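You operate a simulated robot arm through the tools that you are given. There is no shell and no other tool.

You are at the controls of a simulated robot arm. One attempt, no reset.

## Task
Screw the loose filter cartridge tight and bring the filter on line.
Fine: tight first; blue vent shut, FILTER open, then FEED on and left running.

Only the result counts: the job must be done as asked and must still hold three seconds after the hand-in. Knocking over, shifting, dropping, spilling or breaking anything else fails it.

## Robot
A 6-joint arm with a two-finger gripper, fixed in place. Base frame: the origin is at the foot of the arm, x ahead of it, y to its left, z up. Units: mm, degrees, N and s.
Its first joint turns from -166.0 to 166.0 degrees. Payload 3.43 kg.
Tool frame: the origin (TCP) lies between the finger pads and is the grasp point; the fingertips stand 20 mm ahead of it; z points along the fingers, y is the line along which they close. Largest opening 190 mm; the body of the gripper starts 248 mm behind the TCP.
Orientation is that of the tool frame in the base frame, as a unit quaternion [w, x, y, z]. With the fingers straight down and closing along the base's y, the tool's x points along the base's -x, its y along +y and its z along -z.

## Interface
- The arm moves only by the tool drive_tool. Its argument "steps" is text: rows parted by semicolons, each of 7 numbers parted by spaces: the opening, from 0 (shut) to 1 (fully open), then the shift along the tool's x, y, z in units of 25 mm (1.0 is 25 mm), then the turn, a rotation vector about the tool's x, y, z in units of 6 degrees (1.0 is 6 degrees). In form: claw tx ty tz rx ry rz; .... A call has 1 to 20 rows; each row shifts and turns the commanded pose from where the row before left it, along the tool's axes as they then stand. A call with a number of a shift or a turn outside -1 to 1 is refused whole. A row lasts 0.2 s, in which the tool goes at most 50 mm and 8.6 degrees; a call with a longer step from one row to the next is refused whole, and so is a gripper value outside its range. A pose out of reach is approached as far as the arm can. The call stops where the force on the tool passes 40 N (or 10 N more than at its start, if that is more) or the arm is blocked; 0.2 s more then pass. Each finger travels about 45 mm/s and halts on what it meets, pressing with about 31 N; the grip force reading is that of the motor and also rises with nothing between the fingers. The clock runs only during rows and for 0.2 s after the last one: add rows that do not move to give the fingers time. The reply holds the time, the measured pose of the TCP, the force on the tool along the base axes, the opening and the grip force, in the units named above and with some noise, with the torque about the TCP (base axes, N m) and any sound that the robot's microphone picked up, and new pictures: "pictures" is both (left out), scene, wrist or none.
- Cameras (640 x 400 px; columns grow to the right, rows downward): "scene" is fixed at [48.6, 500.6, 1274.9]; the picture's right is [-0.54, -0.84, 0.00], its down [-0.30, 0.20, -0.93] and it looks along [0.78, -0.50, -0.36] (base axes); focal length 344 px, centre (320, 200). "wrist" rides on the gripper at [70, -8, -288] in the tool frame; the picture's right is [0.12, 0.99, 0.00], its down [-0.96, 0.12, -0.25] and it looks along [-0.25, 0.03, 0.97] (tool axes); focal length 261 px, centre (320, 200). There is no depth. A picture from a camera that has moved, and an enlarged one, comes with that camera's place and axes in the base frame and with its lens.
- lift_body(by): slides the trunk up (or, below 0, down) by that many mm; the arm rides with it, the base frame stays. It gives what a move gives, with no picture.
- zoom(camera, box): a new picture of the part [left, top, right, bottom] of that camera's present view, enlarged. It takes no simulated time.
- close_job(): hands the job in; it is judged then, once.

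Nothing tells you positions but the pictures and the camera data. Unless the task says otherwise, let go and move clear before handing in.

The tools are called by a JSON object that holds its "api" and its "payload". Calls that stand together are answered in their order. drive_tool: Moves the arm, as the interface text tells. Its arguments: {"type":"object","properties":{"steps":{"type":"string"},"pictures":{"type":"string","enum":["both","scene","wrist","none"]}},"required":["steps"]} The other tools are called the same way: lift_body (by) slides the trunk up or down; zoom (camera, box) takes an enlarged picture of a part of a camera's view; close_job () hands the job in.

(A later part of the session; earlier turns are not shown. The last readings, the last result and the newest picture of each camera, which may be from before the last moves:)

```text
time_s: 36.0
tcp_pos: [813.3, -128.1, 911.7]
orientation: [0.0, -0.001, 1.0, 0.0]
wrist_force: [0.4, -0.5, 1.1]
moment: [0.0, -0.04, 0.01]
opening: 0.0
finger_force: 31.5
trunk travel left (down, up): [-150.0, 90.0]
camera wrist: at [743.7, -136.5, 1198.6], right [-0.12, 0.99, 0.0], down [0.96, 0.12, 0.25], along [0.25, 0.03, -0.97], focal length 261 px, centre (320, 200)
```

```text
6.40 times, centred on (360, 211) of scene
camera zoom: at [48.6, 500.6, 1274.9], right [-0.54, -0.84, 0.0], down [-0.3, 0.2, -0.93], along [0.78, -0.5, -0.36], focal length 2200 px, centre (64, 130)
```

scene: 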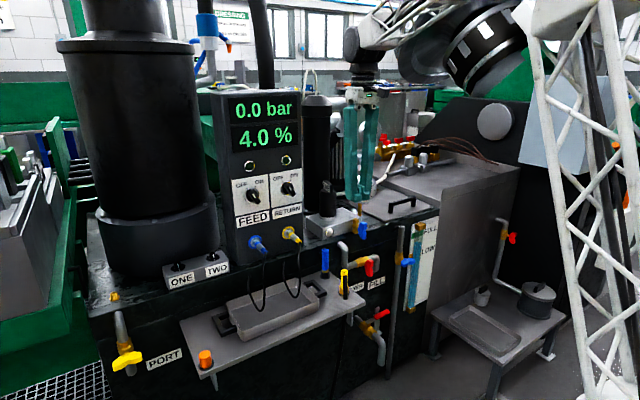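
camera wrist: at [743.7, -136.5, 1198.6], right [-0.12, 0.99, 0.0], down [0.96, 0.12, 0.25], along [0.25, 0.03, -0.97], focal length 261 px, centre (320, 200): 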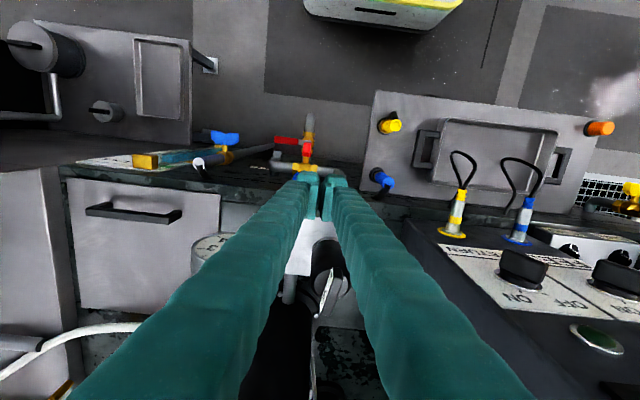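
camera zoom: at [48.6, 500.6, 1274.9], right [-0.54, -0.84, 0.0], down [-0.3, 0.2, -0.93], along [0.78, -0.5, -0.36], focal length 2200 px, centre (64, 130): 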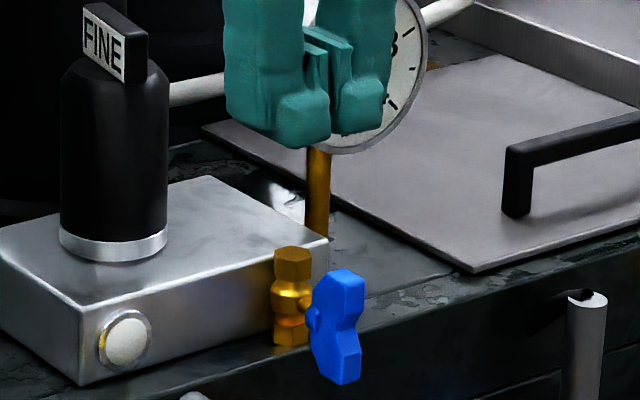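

The handle centre is confirmed near y -164, and the closed fingertips are about ±30 mm wide in y. I'll offset to y -118 and lower beside the handle's top end, then push toward -y.

{"api": "drive_tool", "payload": {"steps": "0 0 0.4 0 0 0 0;0 0 0 1 0 0 0;0 0 0 1 0 0 0;0 0 0 1 0 0 0;0 0 0 1 0 0 0;0 0 0 0.07 0 0 0"}}

{"api": "zoom", "payload": {"camera": "scene", "box": [310, 180, 410, 242]}}

{"api": "zoom", "payload": {"camera": "wrist", "box": [256, 120, 384, 200]}}

```text
time_s: 37.4
tcp_pos: [816.1, -119.3, 808.8]
orientation: [0.0, 0.001, 1.0, 0.0]
wrist_force: [0.4, -1.0, -0.4]
moment: [-0.02, 0.03, -0.01]
opening: 0.0
finger_force: 30.8
trunk travel left (down, up): [-150.0, 90.0]
camera wrist: at [744.8, -126.8, 1096.0], right [-0.12, 0.99, 0.0], down [0.96, 0.12, 0.25], along [0.25, 0.03, -0.97], focal length 261 px, centre (320, 200)
```

scene: 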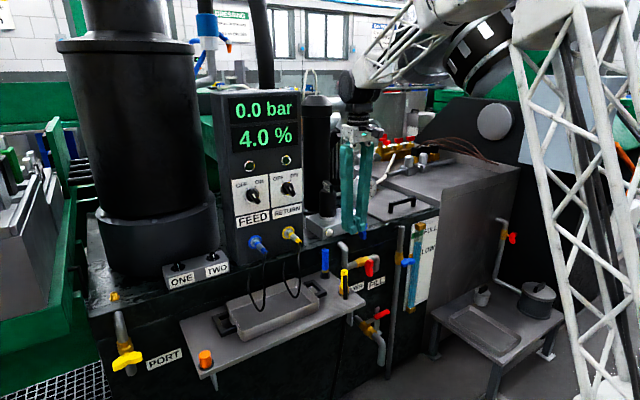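
wrist: 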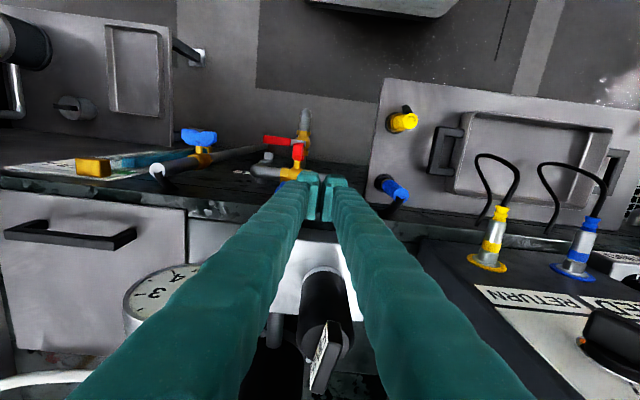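

```text
6.40 times, centred on (360, 211) of scene
camera zoom: at [48.6, 500.6, 1274.9], right [-0.54, -0.84, 0.0], down [-0.3, 0.2, -0.93], along [0.78, -0.5, -0.36], focal length 2200 px, centre (64, 130)
```

zoom: 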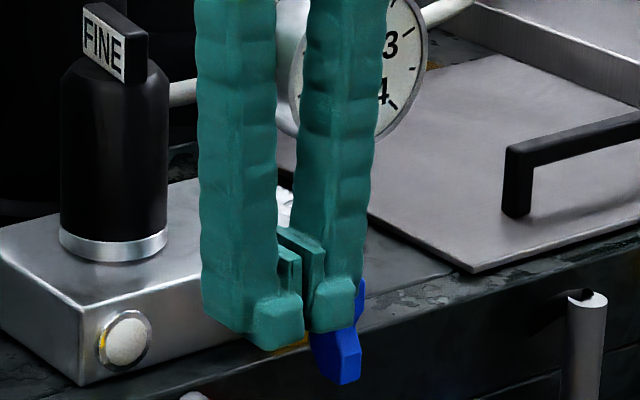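

```text
5.00 times, centred on (320, 160) of wrist
camera zoom: at [744.8, -126.8, 1096.0], right [-0.12, 0.99, 0.0], down [0.96, 0.12, 0.25], along [0.25, 0.03, -0.97], focal length 1303 px, centre (320, 400)
```

zoom: 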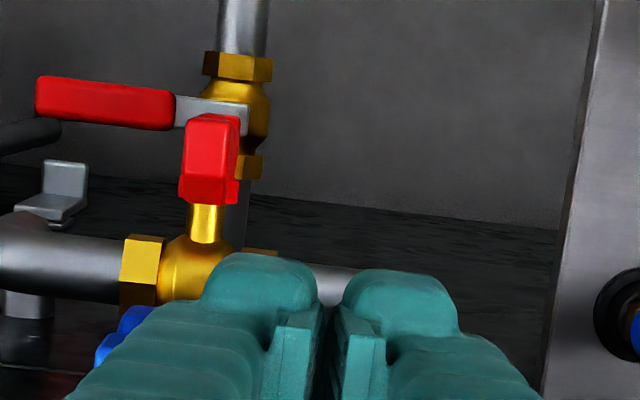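

Positioned beside the handle's top end without contact. Now I'll push toward -y in small steps.

{"api": "drive_tool", "payload": {"steps": "0 0 -0.2 0 0 0 0;0 0 -0.2 0 0 0 0;0 0 -0.2 0 0 0 0;0 0 -0.2 0 0 0 0", "pictures": "scene"}}

{"api": "zoom", "payload": {"camera": "scene", "box": [310, 180, 410, 242]}}

```text
time_s: 38.4
tcp_pos: [813.5, -138.3, 809.0]
orientation: [0.0, 0.0, 1.0, 0.0]
wrist_force: [-0.1, 0.7, 0.3]
moment: [0.02, 0.03, -0.01]
opening: 0.0
finger_force: 31.2
trunk travel left (down, up): [-150.0, 90.0]
```

scene: 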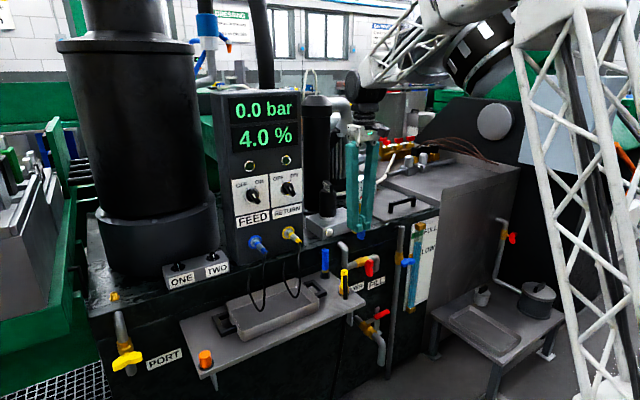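

```text
6.40 times, centred on (360, 211) of scene
camera zoom: at [48.6, 500.6, 1274.9], right [-0.54, -0.84, 0.0], down [-0.3, 0.2, -0.93], along [0.78, -0.5, -0.36], focal length 2200 px, centre (64, 130)
```

zoom: 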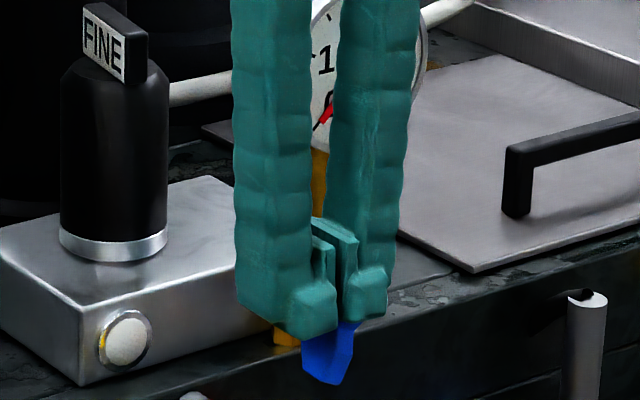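

The handle's lower end has started moving, with almost no resistance. I'll continue along the arc.

{"api": "drive_tool", "payload": {"steps": "0 0 -0.2 0 0 0 0;0 0 -0.2 0 0 0 0;0 0 -0.2 0.05 0 0 0;0 0 -0.2 0.1 0 0 0"}}

{"api": "zoom", "payload": {"camera": "scene", "box": [310, 180, 410, 242]}}

{"api": "zoom", "payload": {"camera": "wrist", "box": [256, 120, 384, 200]}}

```text
time_s: 39.4
tcp_pos: [814.3, -159.9, 804.3]
orientation: [0.0, 0.0, 1.0, 0.001]
wrist_force: [-0.6, 0.0, 1.2]
moment: [0.02, 0.0, 0.03]
opening: 0.0
finger_force: 30.5
trunk travel left (down, up): [-150.0, 90.0]
camera wrist: at [743.6, -167.4, 1092.6], right [-0.12, 0.99, 0.0], down [0.96, 0.12, 0.25], along [0.25, 0.03, -0.97], focal length 261 px, centre (320, 200)
```

scene: 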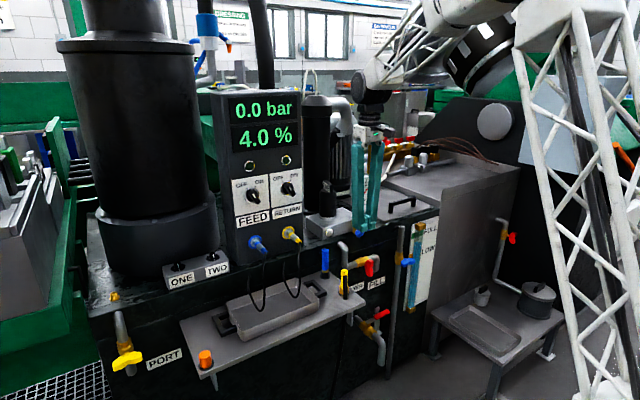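
wrist: 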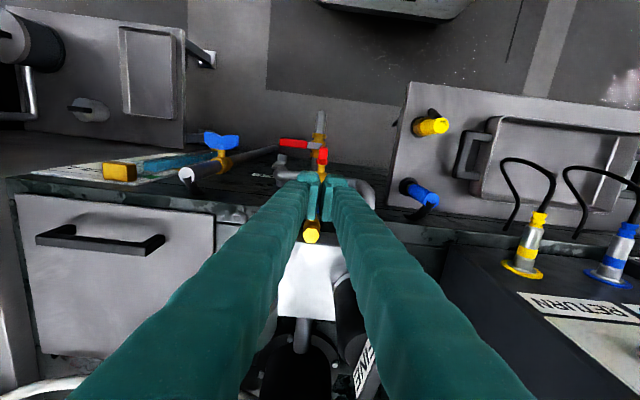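

```text
6.40 times, centred on (360, 211) of scene
camera zoom: at [48.6, 500.6, 1274.9], right [-0.54, -0.84, 0.0], down [-0.3, 0.2, -0.93], along [0.78, -0.5, -0.36], focal length 2200 px, centre (64, 130)
```

zoom: 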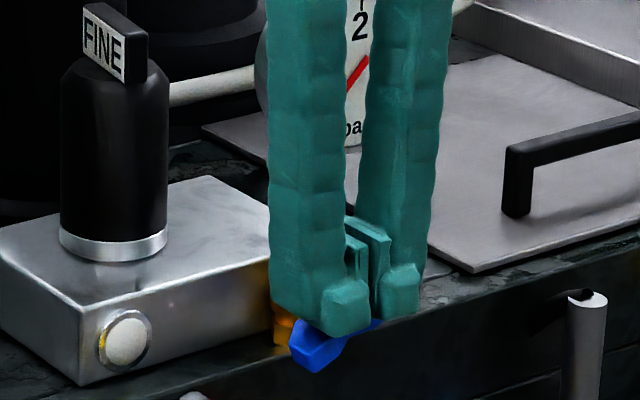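

```text
5.00 times, centred on (320, 160) of wrist
camera zoom: at [743.6, -167.4, 1092.6], right [-0.12, 0.99, 0.0], down [0.96, 0.12, 0.25], along [0.25, 0.03, -0.97], focal length 1303 px, centre (320, 400)
```

zoom: 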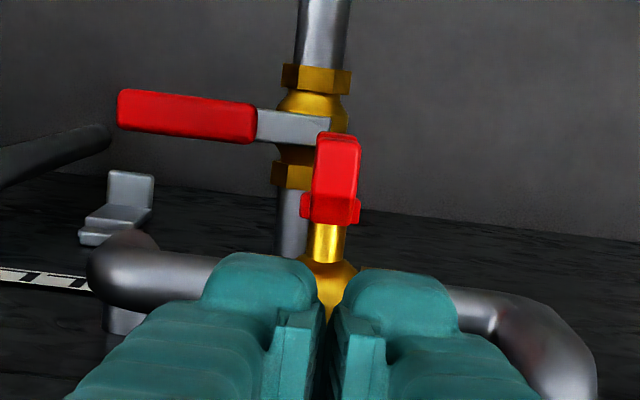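

The handle is most of the way round. I'll finish by moving slightly further out and pressing down until I feel resistance.

{"api": "drive_tool", "payload": {"steps": "0 0 -0.2 0.05 0 0 0;0 0 -0.1 0.1 0 0 0;0 0 0 0.1 0 0 0;0 0 0 0.1 0 0 0"}}

{"api": "zoom", "payload": {"camera": "scene", "box": [310, 180, 410, 242]}}

```text
time_s: 40.4
tcp_pos: [815.8, -167.4, 801.0]
orientation: [0.002, 0.0, 1.0, -0.001]
wrist_force: [-6.2, -3.2, 39.0]
moment: [-0.03, -0.04, 0.05]
opening: 6.0
finger_force: 34.1
trunk travel left (down, up): [-150.0, 90.0]
camera wrist: at [742.7, -175.3, 1087.7], right [-0.12, 0.99, 0.0], down [0.96, 0.12, 0.25], along [0.25, 0.03, -0.97], focal length 261 px, centre (320, 200)
```

scene: 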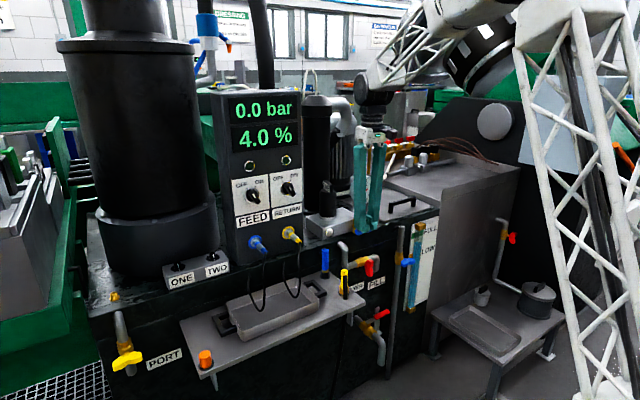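
wrist: 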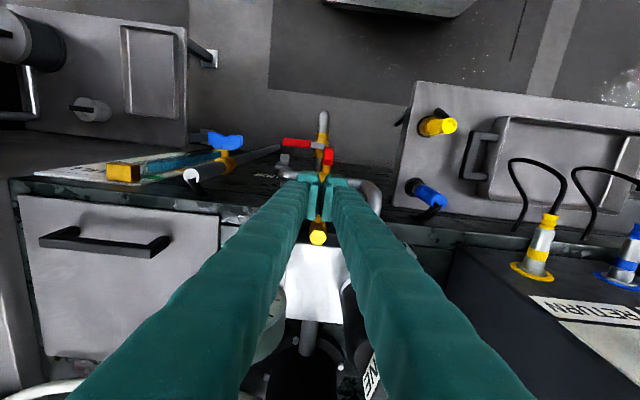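

```text
6.40 times, centred on (360, 211) of scene
camera zoom: at [48.6, 500.6, 1274.9], right [-0.54, -0.84, 0.0], down [-0.3, 0.2, -0.93], along [0.78, -0.5, -0.36], focal length 2200 px, centre (64, 130)
```

zoom: 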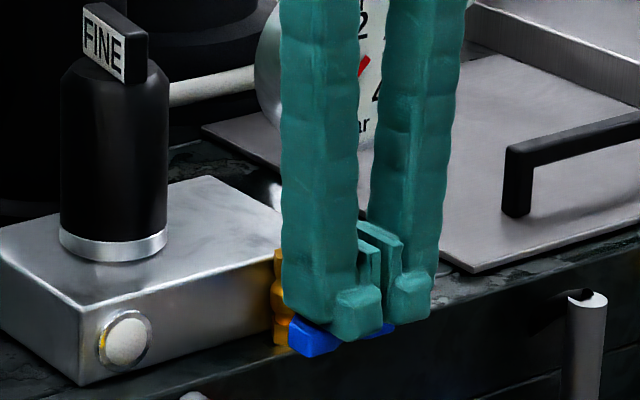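

Contact at 39 N: the handle is pressed level. I'll lift off and look.

{"api": "drive_tool", "payload": {"steps": "0 0 0 -0.4 0 0 0;0 0 0 -1 0 0 0;0 0 0 -1 0 0 0;0 0 0 -1 0 0 0;0 1 0 0 0 0 0;0 1 0 0 0 0 0"}}

{"api": "zoom", "payload": {"camera": "scene", "box": [330, 205, 390, 242]}}

{"api": "zoom", "payload": {"camera": "wrist", "box": [270, 180, 366, 260]}}

```text
time_s: 41.8
tcp_pos: [766.2, -165.2, 879.8]
orientation: [0.0, -0.001, 1.0, -0.001]
wrist_force: [-0.4, 0.3, -0.1]
moment: [0.01, 0.11, -0.01]
opening: 0.1
finger_force: 34.4
trunk travel left (down, up): [-150.0, 90.0]
camera wrist: at [695.0, -173.5, 1168.1], right [-0.12, 0.99, 0.0], down [0.96, 0.12, 0.25], along [0.25, 0.03, -0.97], focal length 261 px, centre (320, 200)
```

scene: 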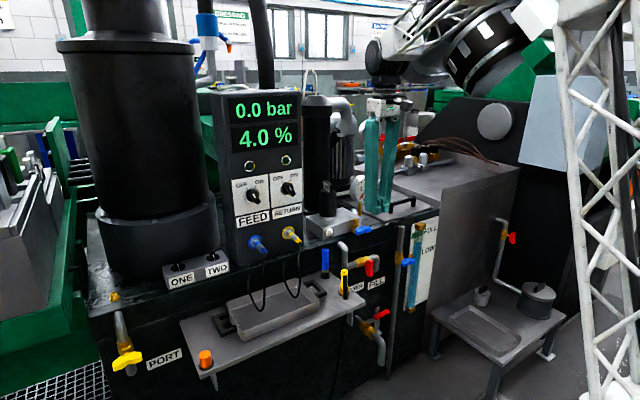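
wrist: 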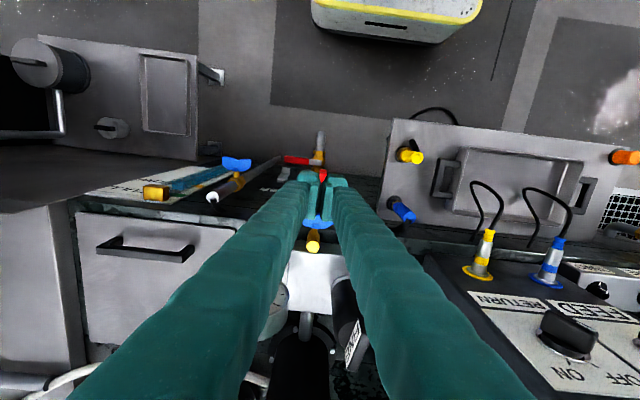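

```text
10.67 times, centred on (360, 224) of scene
camera zoom: at [48.6, 500.6, 1274.9], right [-0.54, -0.84, 0.0], down [-0.3, 0.2, -0.93], along [0.78, -0.5, -0.36], focal length 3667 px, centre (-107, -51)
```

zoom: 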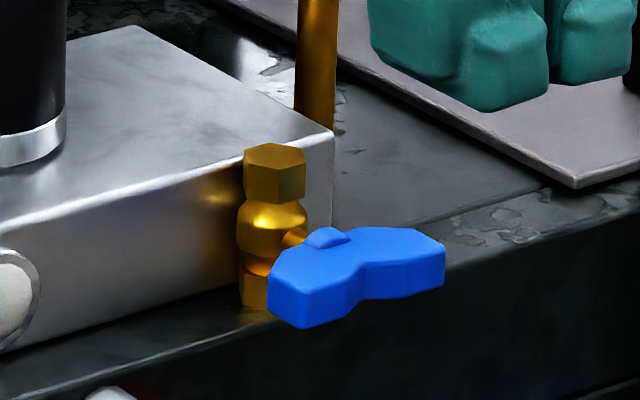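

```text
5.00 times, centred on (318, 220) of wrist
camera zoom: at [695.0, -173.5, 1168.1], right [-0.12, 0.99, 0.0], down [0.96, 0.12, 0.25], along [0.25, 0.03, -0.97], focal length 1303 px, centre (330, 100)
```

zoom: 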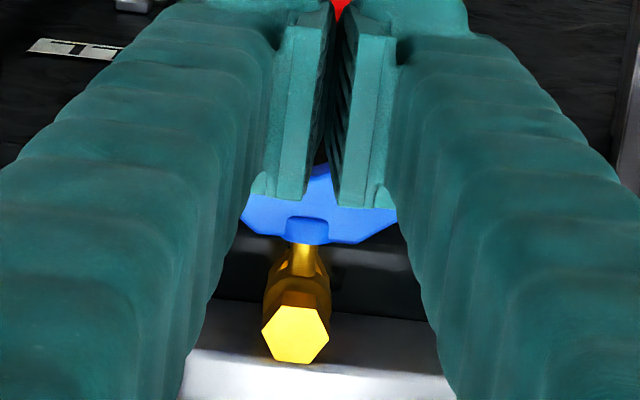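

The vent handle is now horizontal, across its vertical fitting, so it is shut. Next is the FILTER handle (about 775, -159, z 626–690). I'll go down on its -y side with the fingers in front of the vent handle.

{"api": "drive_tool", "payload": {"steps": "0 -0.04 -0.9 0 0 0 0;0 -0.04 -0.9 0 0 0 0;0 0 0 1 0 0 0;0 0 0 1 0 0 0;0 0 0 1 0 0 0;0 0 0 1 0 0 0"}}

{"api": "zoom", "payload": {"camera": "scene", "box": [330, 235, 410, 285]}}

{"api": "zoom", "payload": {"camera": "wrist", "box": [256, 120, 384, 200]}}

```text
time_s: 43.2
tcp_pos: [768.1, -211.4, 781.4]
orientation: [0.0, 0.001, 1.0, 0.0]
wrist_force: [0.0, 0.8, 0.9]
moment: [-0.01, -0.01, 0.02]
opening: 0.0
finger_force: 34.1
trunk travel left (down, up): [-150.0, 90.0]
camera wrist: at [696.5, -219.6, 1069.3], right [-0.12, 0.99, 0.0], down [0.96, 0.12, 0.25], along [0.25, 0.03, -0.97], focal length 261 px, centre (320, 200)
```

scene: 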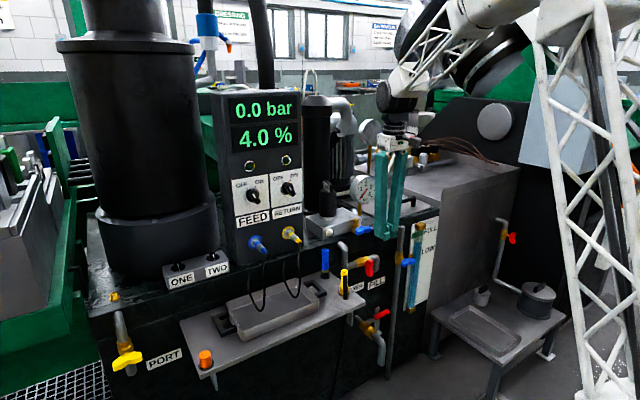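
wrist: 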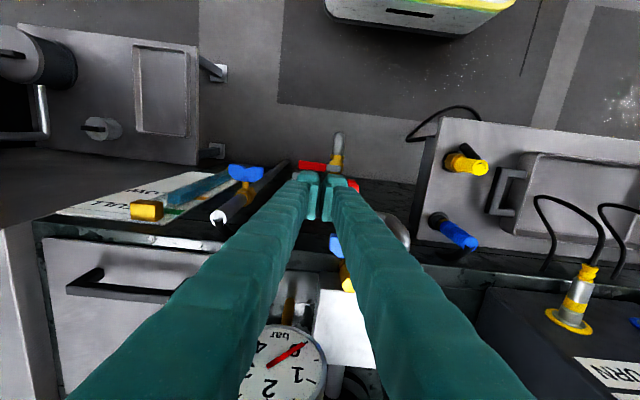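

```text
8.00 times, centred on (370, 260) of scene
camera zoom: at [48.6, 500.6, 1274.9], right [-0.54, -0.84, 0.0], down [-0.3, 0.2, -0.93], along [0.78, -0.5, -0.36], focal length 2750 px, centre (-80, -280)
```

zoom: 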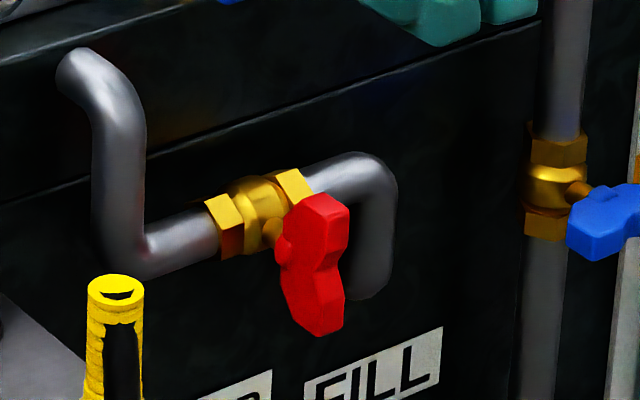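

```text
5.00 times, centred on (320, 160) of wrist
camera zoom: at [696.5, -219.6, 1069.3], right [-0.12, 0.99, 0.0], down [0.96, 0.12, 0.25], along [0.25, 0.03, -0.97], focal length 1303 px, centre (320, 400)
```

zoom: 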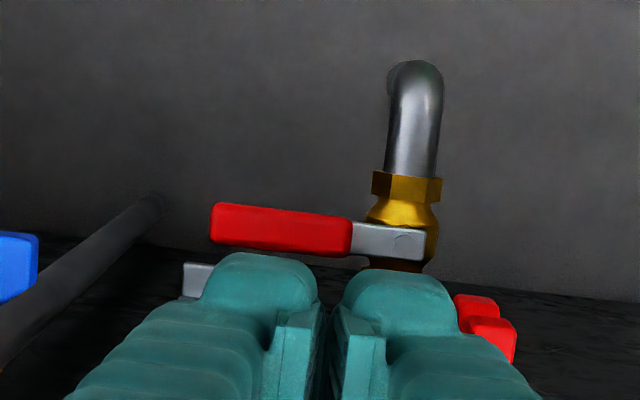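

The path down is clear. I'll lower to just below the top of the handle on its -y side.

{"api": "drive_tool", "payload": {"steps": "0 0 0 1 0 0 0;0 0 0 1 0 0 0;0 0 0 1 0 0 0;0 0 0 0.35 0 0 0"}}

{"api": "zoom", "payload": {"camera": "scene", "box": [330, 235, 410, 285]}}

{"api": "zoom", "payload": {"camera": "wrist", "box": [256, 120, 384, 200]}}

```text
time_s: 44.2
tcp_pos: [767.3, -210.6, 697.8]
orientation: [0.0, 0.0, 1.0, 0.0]
wrist_force: [-0.3, -0.7, 0.3]
moment: [-0.01, -0.01, -0.04]
opening: 0.0
finger_force: 34.4
trunk travel left (down, up): [-150.0, 90.0]
camera wrist: at [696.2, -219.5, 985.8], right [-0.12, 0.99, 0.0], down [0.96, 0.12, 0.25], along [0.25, 0.03, -0.97], focal length 261 px, centre (320, 200)
```

scene: 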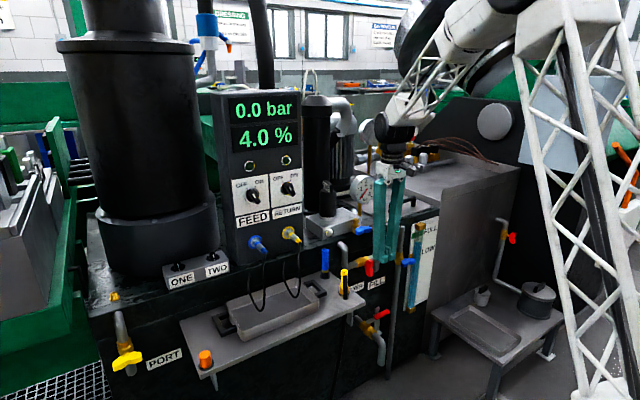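
wrist: 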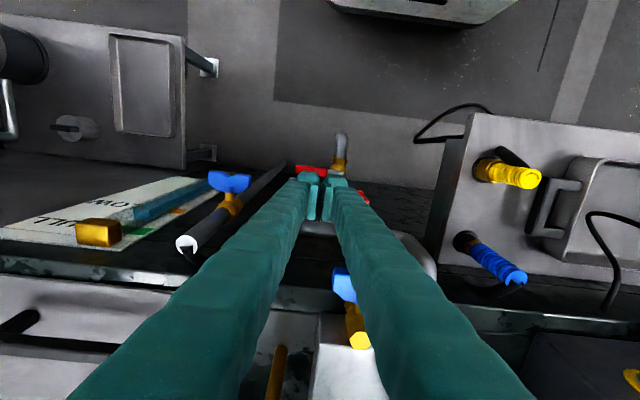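

```text
8.00 times, centred on (370, 260) of scene
camera zoom: at [48.6, 500.6, 1274.9], right [-0.54, -0.84, 0.0], down [-0.3, 0.2, -0.93], along [0.78, -0.5, -0.36], focal length 2750 px, centre (-80, -280)
```

zoom: 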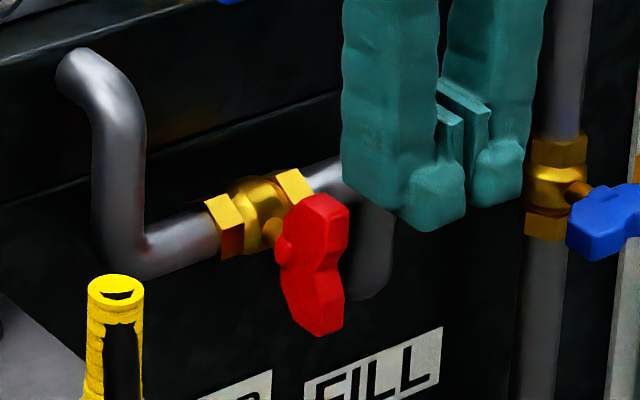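

```text
5.00 times, centred on (320, 160) of wrist
camera zoom: at [696.2, -219.5, 985.8], right [-0.12, 0.99, 0.0], down [0.96, 0.12, 0.25], along [0.25, 0.03, -0.97], focal length 1303 px, centre (320, 400)
```

zoom: 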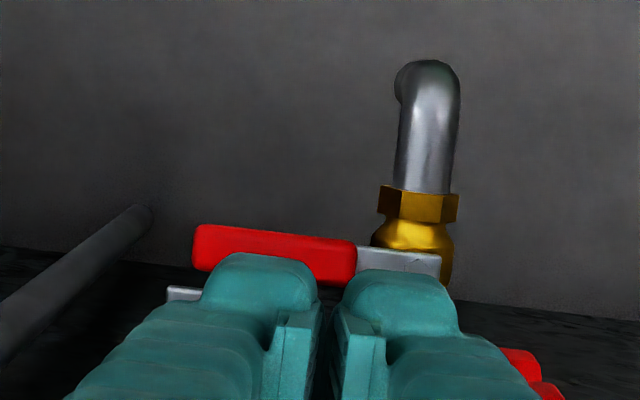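

The fingertip sits about 15 mm above the hub level on the -y side. Now I'll push the handle's top toward +y along the arc.

{"api": "drive_tool", "payload": {"steps": "0 0 0.2 0 0 0 0;0 0 0.2 0 0 0 0;0 0 0.2 0 0 0 0;0 0 0.2 0 0 0 0;0 0 0.2 0 0 0 0;0 0 0.2 0 0 0 0"}}

{"api": "zoom", "payload": {"camera": "scene", "box": [330, 235, 410, 285]}}

```text
time_s: 45.6
tcp_pos: [766.5, -181.0, 700.7]
orientation: [0.001, 0.0, 1.0, 0.0]
wrist_force: [0.0, -0.4, 25.4]
moment: [0.6, -0.22, -0.26]
opening: 0.0
finger_force: 34.5
trunk travel left (down, up): [-150.0, 90.0]
camera wrist: at [694.9, -189.2, 987.4], right [-0.12, 0.99, 0.0], down [0.96, 0.12, 0.25], along [0.25, 0.03, -0.97], focal length 261 px, centre (320, 200)
```

scene: 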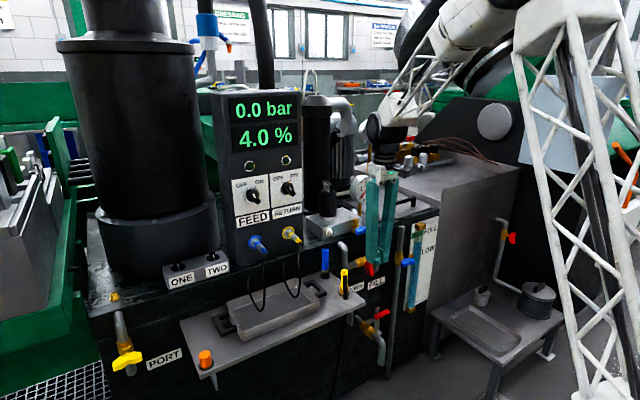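
wrist: 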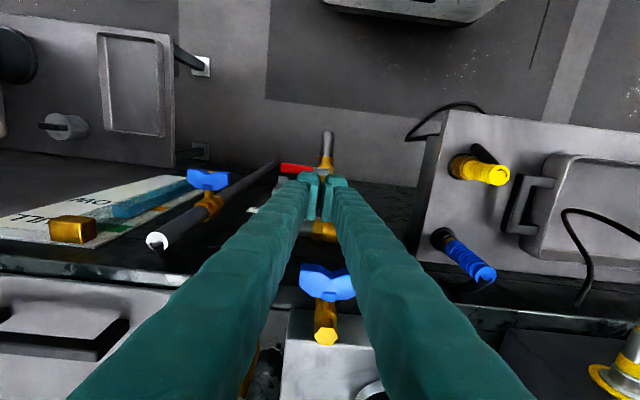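

```text
8.00 times, centred on (370, 260) of scene
camera zoom: at [48.6, 500.6, 1274.9], right [-0.54, -0.84, 0.0], down [-0.3, 0.2, -0.93], along [0.78, -0.5, -0.36], focal length 2750 px, centre (-80, -280)
```

zoom: 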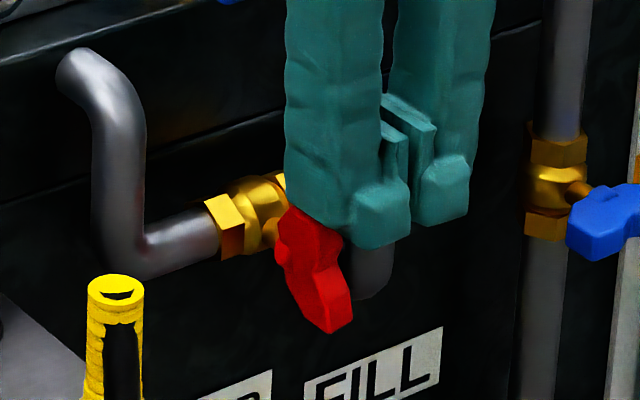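

The handle has begun turning, but the fingertip is riding on the lobe's corner (25 N upward). I'll back off a little, go 9 mm lower, and push again.

{"api": "drive_tool", "payload": {"steps": "0 0 -0.3 0 0 0 0;0 0 -0.3 0 0 0 0;0 0 0 0.36 0 0 0;0 0 0.2 0 0 0 0;0 0 0.2 0 0 0 0"}}

{"api": "zoom", "payload": {"camera": "scene", "box": [330, 235, 410, 285]}}

```text
time_s: 46.2
tcp_pos: [766.8, -193.8, 699.5]
orientation: [0.0, 0.001, 1.0, 0.002]
wrist_force: [0.5, 0.4, -0.3]
moment: [-0.01, 0.01, -0.01]
opening: 0.1
finger_force: 34.0
trunk travel left (down, up): [-150.0, 90.0]
stopped in row 2: the force on the tool passed its limit at 44 N (the readings are from after the stop); the commanded pose is now the measured one
camera wrist: at [695.8, -201.5, 985.7], right [-0.12, 0.99, 0.0], down [0.96, 0.11, 0.25], along [0.25, 0.03, -0.97], focal length 261 px, centre (320, 200)
```

scene: 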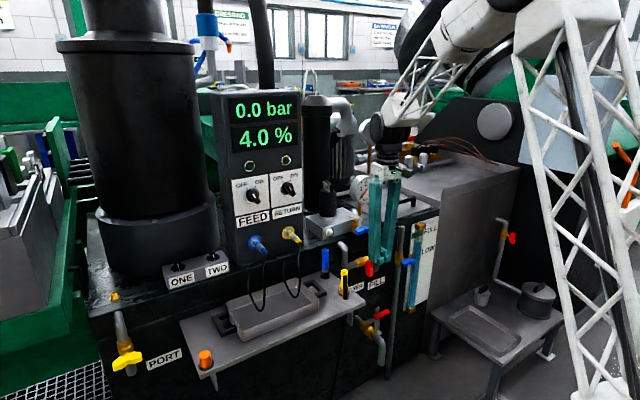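
wrist: 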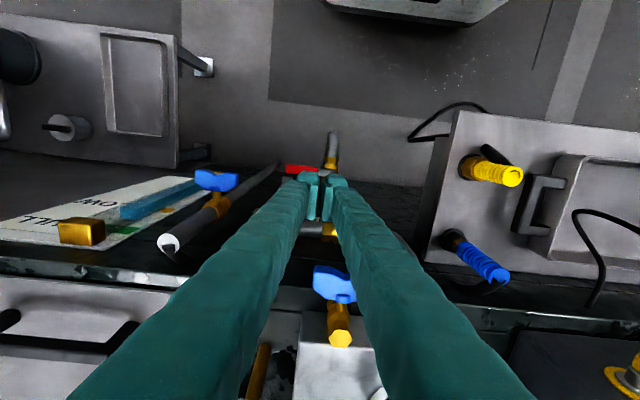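

```text
8.00 times, centred on (370, 260) of scene
camera zoom: at [48.6, 500.6, 1274.9], right [-0.54, -0.84, 0.0], down [-0.3, 0.2, -0.93], along [0.78, -0.5, -0.36], focal length 2750 px, centre (-80, -280)
```

zoom: 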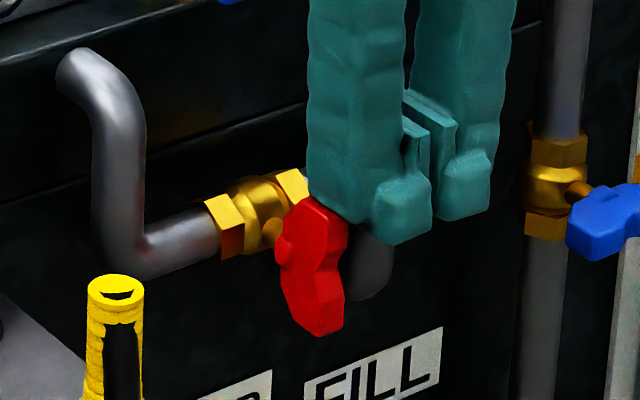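

The finger was riding on top of the lobe, so the handle's top is a bit lower than I estimated, and it swung back to vertical. I'll lift slightly, move clear to -y, then go down about 14 mm lower before pushing.

{"api": "drive_tool", "payload": {"steps": "0 0 0 -0.2 0 0 0;0 0 -0.35 0 0 0 0;0 0 -0.4 0 0 0 0;0 0 0 0.37 0 0 0;0 0 0 0.37 0 0 0"}}

{"api": "zoom", "payload": {"camera": "scene", "box": [330, 235, 410, 285]}}

{"api": "zoom", "payload": {"camera": "wrist", "box": [270, 160, 366, 220]}}

```text
time_s: 47.4
tcp_pos: [768.5, -211.2, 684.9]
orientation: [0.001, 0.0, 1.0, 0.001]
wrist_force: [-0.1, -1.2, -0.2]
moment: [-0.03, -0.03, 0.01]
opening: 0.0
finger_force: 34.4
trunk travel left (down, up): [-150.0, 90.0]
camera wrist: at [696.7, -218.8, 972.6], right [-0.12, 0.99, 0.0], down [0.96, 0.12, 0.25], along [0.25, 0.03, -0.97], focal length 261 px, centre (320, 200)
```

scene: 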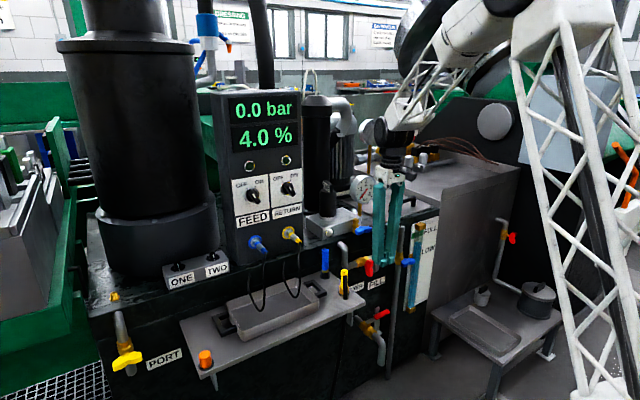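
wrist: 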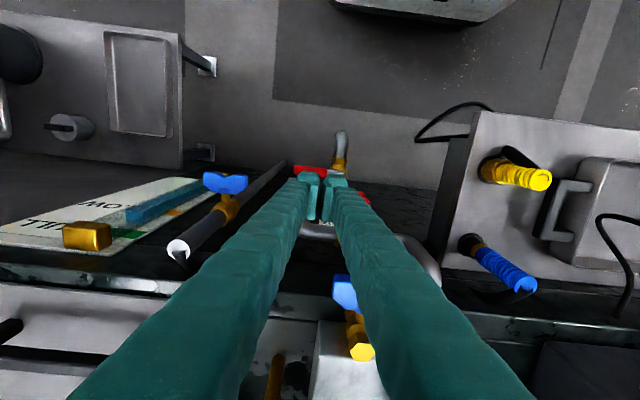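

```text
8.00 times, centred on (370, 260) of scene
camera zoom: at [48.6, 500.6, 1274.9], right [-0.54, -0.84, 0.0], down [-0.3, 0.2, -0.93], along [0.78, -0.5, -0.36], focal length 2750 px, centre (-80, -280)
```

zoom: 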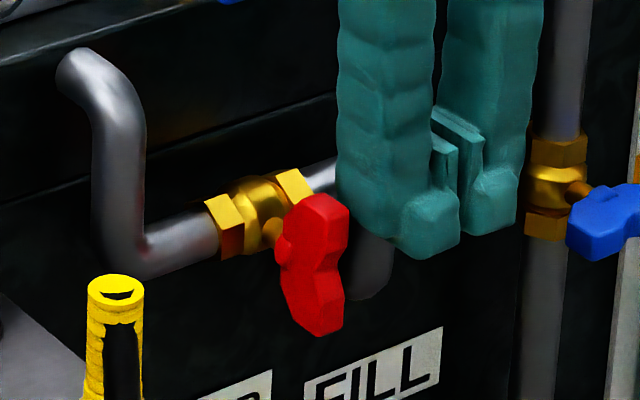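

```text
6.67 times, centred on (318, 190) of wrist
camera zoom: at [696.7, -218.8, 972.6], right [-0.12, 0.99, 0.0], down [0.96, 0.12, 0.25], along [0.25, 0.03, -0.97], focal length 1738 px, centre (333, 267)
```

zoom: 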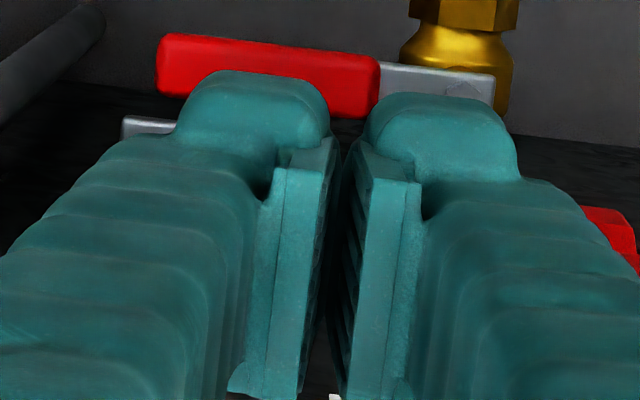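

{"api": "drive_tool", "payload": {"steps": "0 0 0.2 0 0 0 0;0 0 0.2 0 0 0 0;0 0 0.2 0 0 0 0;0 0 0.2 0 0 0 0;0 0 0.2 0 0 0 0"}}

{"api": "zoom", "payload": {"camera": "scene", "box": [330, 235, 410, 285]}}

```text
time_s: 48.6
tcp_pos: [766.0, -185.1, 685.9]
orientation: [0.0, 0.0, 1.0, 0.001]
wrist_force: [0.2, -1.7, 0.3]
moment: [0.03, 0.0, -0.05]
opening: 0.0
finger_force: 34.2
trunk travel left (down, up): [-150.0, 90.0]
camera wrist: at [695.4, -193.8, 973.0], right [-0.12, 0.99, 0.0], down [0.96, 0.12, 0.25], along [0.25, 0.03, -0.97], focal length 261 px, centre (320, 200)
```

scene: 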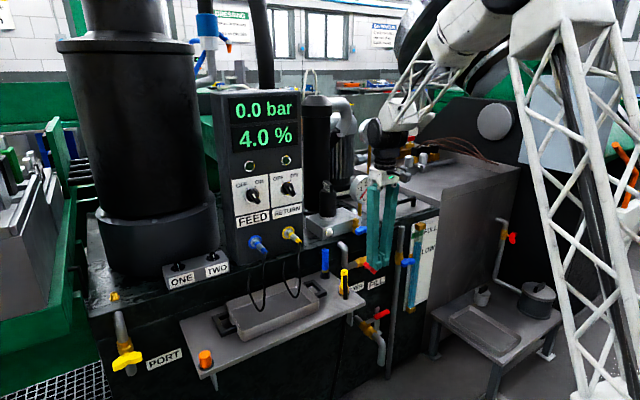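
wrist: 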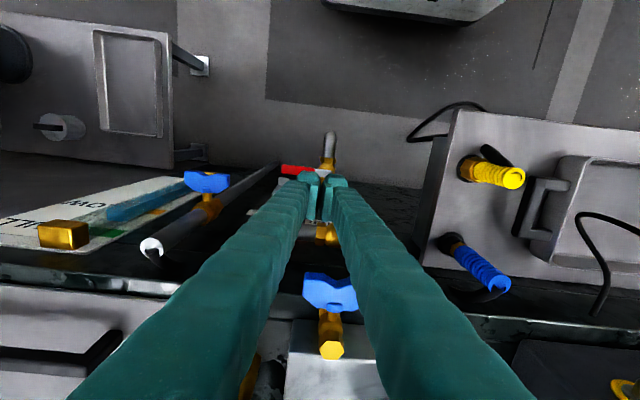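

```text
8.00 times, centred on (370, 260) of scene
camera zoom: at [48.6, 500.6, 1274.9], right [-0.54, -0.84, 0.0], down [-0.3, 0.2, -0.93], along [0.78, -0.5, -0.36], focal length 2750 px, centre (-80, -280)
```

zoom: 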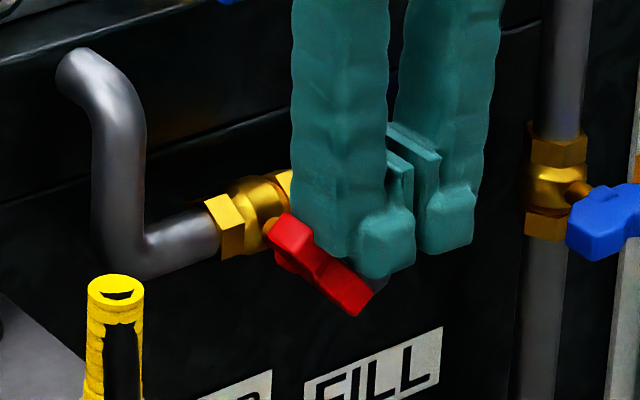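

That works: the handle is past 45° with almost no force. I'll continue, then press it level.

{"api": "drive_tool", "payload": {"steps": "0 0 0.2 0 0 0 0;0 0 0.2 0 0 0 0;0 0 0.2 0 0 0 0;0 0 0.2 0 0 0 0", "pictures": "scene"}}

{"api": "zoom", "payload": {"camera": "scene", "box": [330, 235, 410, 285]}}

```text
time_s: 49.6
tcp_pos: [767.8, -165.2, 686.4]
orientation: [0.001, -0.001, 1.0, 0.0]
wrist_force: [-1.8, -5.9, 13.5]
moment: [-0.07, -0.06, 0.01]
opening: 6.0
finger_force: 34.0
trunk travel left (down, up): [-150.0, 90.0]
```

scene: 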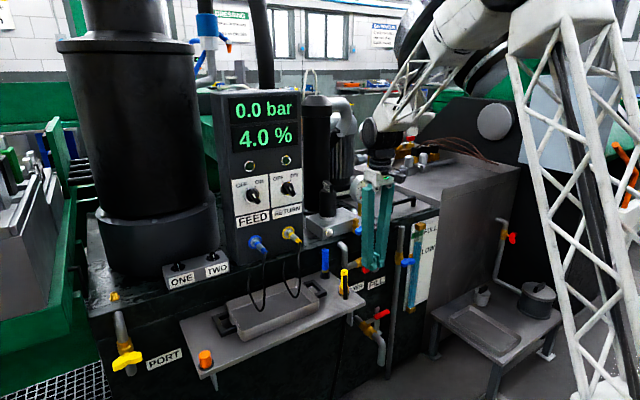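

```text
8.00 times, centred on (370, 260) of scene
camera zoom: at [48.6, 500.6, 1274.9], right [-0.54, -0.84, 0.0], down [-0.3, 0.2, -0.93], along [0.78, -0.5, -0.36], focal length 2750 px, centre (-80, -280)
```

zoom: 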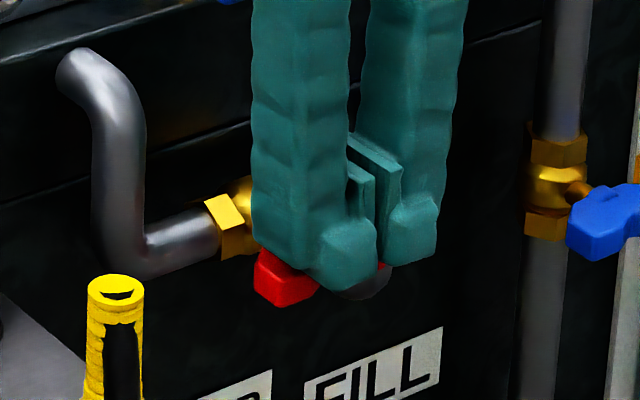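

The handle is now almost level with the hub under the fingertips, like the vent at its end. A slight extra press will level it fully, then I'll lift off.

{"api": "drive_tool", "payload": {"steps": "0 0 0 0.05 0 0 0;0 0 0 0.05 0 0 0;0 0 0 0 0 0 0", "pictures": "none"}}

{"api": "drive_tool", "payload": {"steps": "0 0 0 -0.6 0 0 0;0 0 0 -1 0 0 0;0 0 0 -1 0 0 0;0 0.5 0 -1 0 0 0;0 1 0 -1 0 0 0;0 1 0 -1 0 0 0"}}

{"api": "zoom", "payload": {"camera": "scene", "box": [330, 235, 410, 285]}}

{"api": "zoom", "payload": {"camera": "scene", "box": [330, 205, 390, 242]}}

```text
time_s: 50.2
tcp_pos: [766.5, -166.5, 686.8]
orientation: [0.001, 0.0, 1.0, 0.0]
wrist_force: [-9.4, 7.7, 23.3]
moment: [0.27, 0.05, 0.28]
opening: 5.9
finger_force: 34.0
trunk travel left (down, up): [-150.0, 90.0]
stopped in row 3: the force on the tool passed its limit at 42 N (the readings are from after the stop); the commanded pose is now the measured one
```

```text
time_s: 51.6
tcp_pos: [703.0, -167.1, 826.5]
orientation: [0.001, 0.0, 1.0, 0.001]
wrist_force: [0.6, 0.2, -0.6]
moment: [0.03, 0.13, 0.01]
opening: 0.0
finger_force: 34.5
trunk travel left (down, up): [-150.0, 90.0]
camera wrist: at [632.1, -174.6, 1113.0], right [-0.12, 0.99, 0.0], down [0.96, 0.11, 0.25], along [0.25, 0.03, -0.97], focal length 261 px, centre (320, 200)
```

scene: 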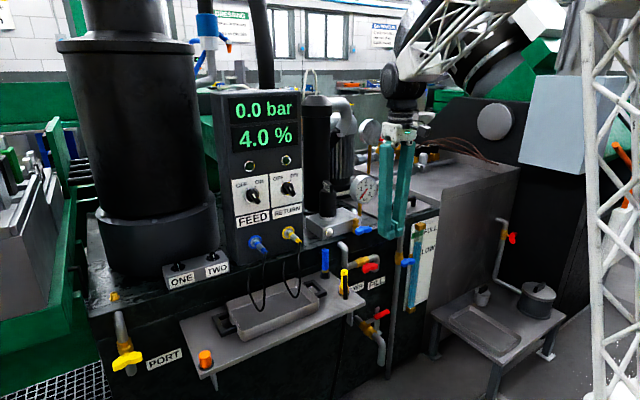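
wrist: 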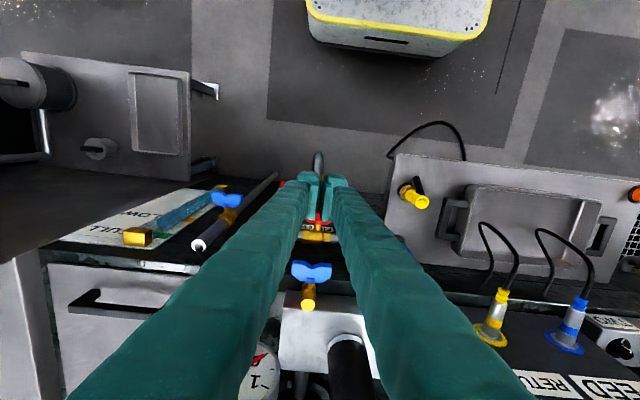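

```text
8.00 times, centred on (370, 260) of scene
camera zoom: at [48.6, 500.6, 1274.9], right [-0.54, -0.84, 0.0], down [-0.3, 0.2, -0.93], along [0.78, -0.5, -0.36], focal length 2750 px, centre (-80, -280)
```

zoom: 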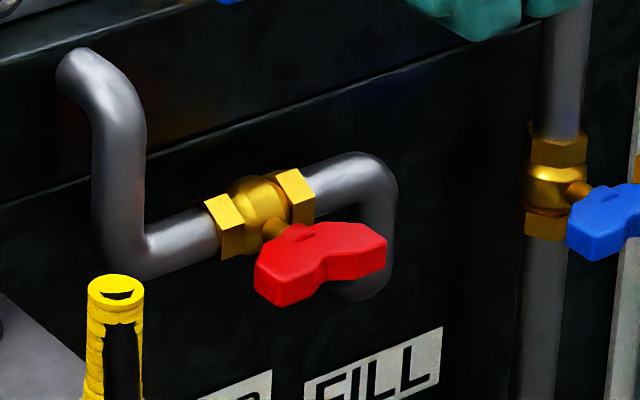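

```text
10.67 times, centred on (360, 224) of scene
camera zoom: at [48.6, 500.6, 1274.9], right [-0.54, -0.84, 0.0], down [-0.3, 0.2, -0.93], along [0.78, -0.5, -0.36], focal length 3667 px, centre (-107, -51)
```

zoom: 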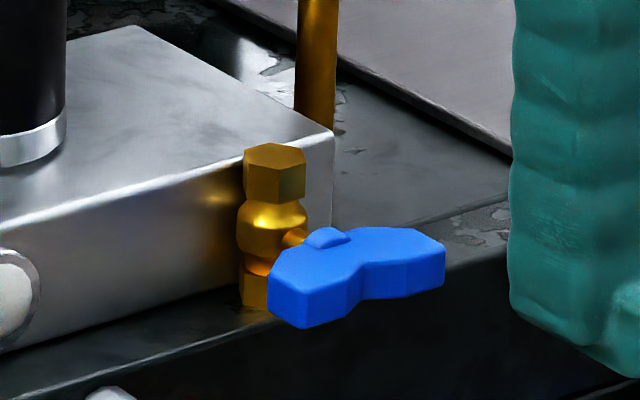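

Both handles look right: FILTER is in line with its pipe (open) and the vent is across (shut). Next is the FEED knob, so I'll look at it closely.

{"api": "zoom", "payload": {"camera": "scene", "box": [230, 170, 310, 220]}}

{"api": "zoom", "payload": {"camera": "scene", "box": [232, 180, 272, 205]}}

```text
8.00 times, centred on (270, 195) of scene
camera zoom: at [48.6, 500.6, 1274.9], right [-0.54, -0.84, 0.0], down [-0.3, 0.2, -0.93], along [0.78, -0.5, -0.36], focal length 2750 px, centre (720, 240)
```

zoom: 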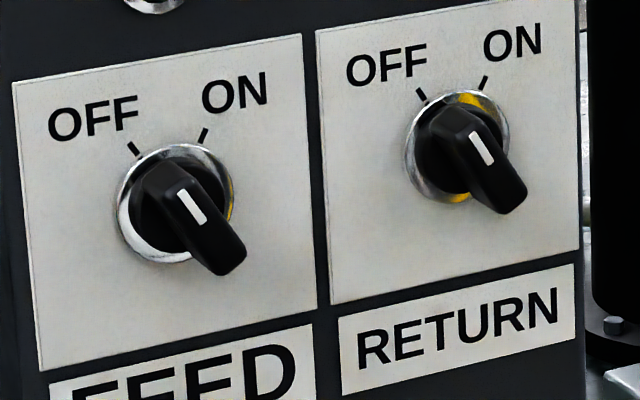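

```text
16.00 times, centred on (252, 192) of scene
camera zoom: at [48.6, 500.6, 1274.9], right [-0.54, -0.84, 0.0], down [-0.3, 0.2, -0.93], along [0.78, -0.5, -0.36], focal length 5500 px, centre (1408, 320)
```

zoom: 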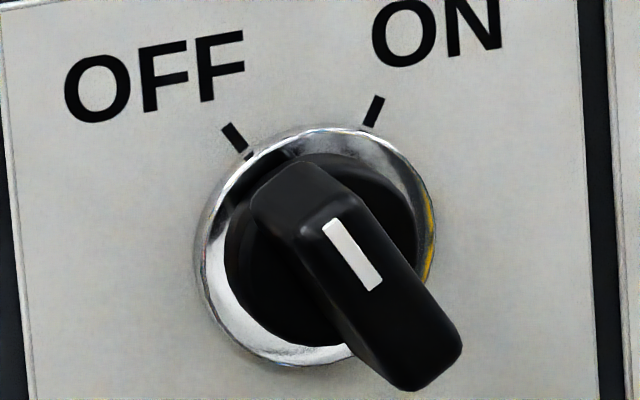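

FEED's pointer is on OFF at about -30° and ON is at +30°, so its top end must go 60° clockwise. The knob is near (870→845, 191, 954). I'll rise, traverse in front of the panel, and look before approaching.

{"api": "drive_tool", "payload": {"steps": "0 0 0.3 -1 0 0 0;0 0 0.3 -1 0 0 0;0 0 0.3 -1 0 0 0;0 0 0.3 -1 0 0 0;0 0 0.95 -0.9 0 0 0;0 0 0.95 -0.9 0 0 0;0 0 0.95 -0.9 0 0 0;0 0 0.95 -0.9 0 0 0;0 0 0.95 -0.9 0 0 0;0 0 0.95 -0.9 0 0 0;0 0 0.95 0 0 0 0;0 0 0.95 0 0 0 0;0 0 0.95 0 0 0 0;0 0 0.95 0 0 0 0;0 0 0.95 0 0 0 0;0 0 0.95 0 0 0 0;0 0 0.95 0 0 0 0;0 0 0.95 0 0 0 0;0 0 0.95 0 0 0 0;0 0 0.95 0 0 0 0"}}

{"api": "zoom", "payload": {"camera": "wrist", "box": [220, 140, 380, 240]}}

```text
time_s: 55.8
tcp_pos: [704.7, 244.1, 1058.5]
orientation: [0.001, 0.001, 1.0, 0.001]
wrist_force: [0.2, -0.9, 0.7]
moment: [0.08, 0.02, 0.01]
opening: 0.0
finger_force: 33.8
trunk travel left (down, up): [-150.0, 90.0]
camera wrist: at [632.7, 235.6, 1346.4], right [-0.12, 0.99, 0.0], down [0.96, 0.11, 0.25], along [0.25, 0.03, -0.97], focal length 261 px, centre (320, 200)
```

scene: 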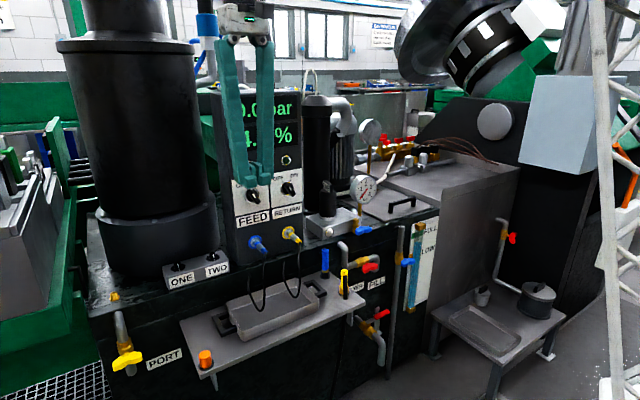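
wrist: 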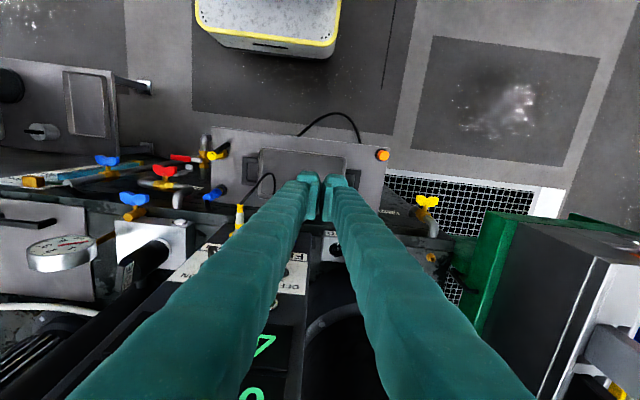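

```text
4.00 times, centred on (300, 190) of wrist
camera zoom: at [632.7, 235.6, 1346.4], right [-0.12, 0.99, 0.0], down [0.96, 0.11, 0.25], along [0.25, 0.03, -0.97], focal length 1043 px, centre (400, 240)
```

zoom: 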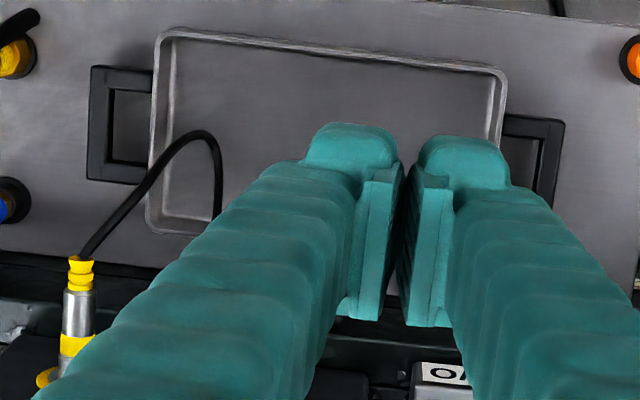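

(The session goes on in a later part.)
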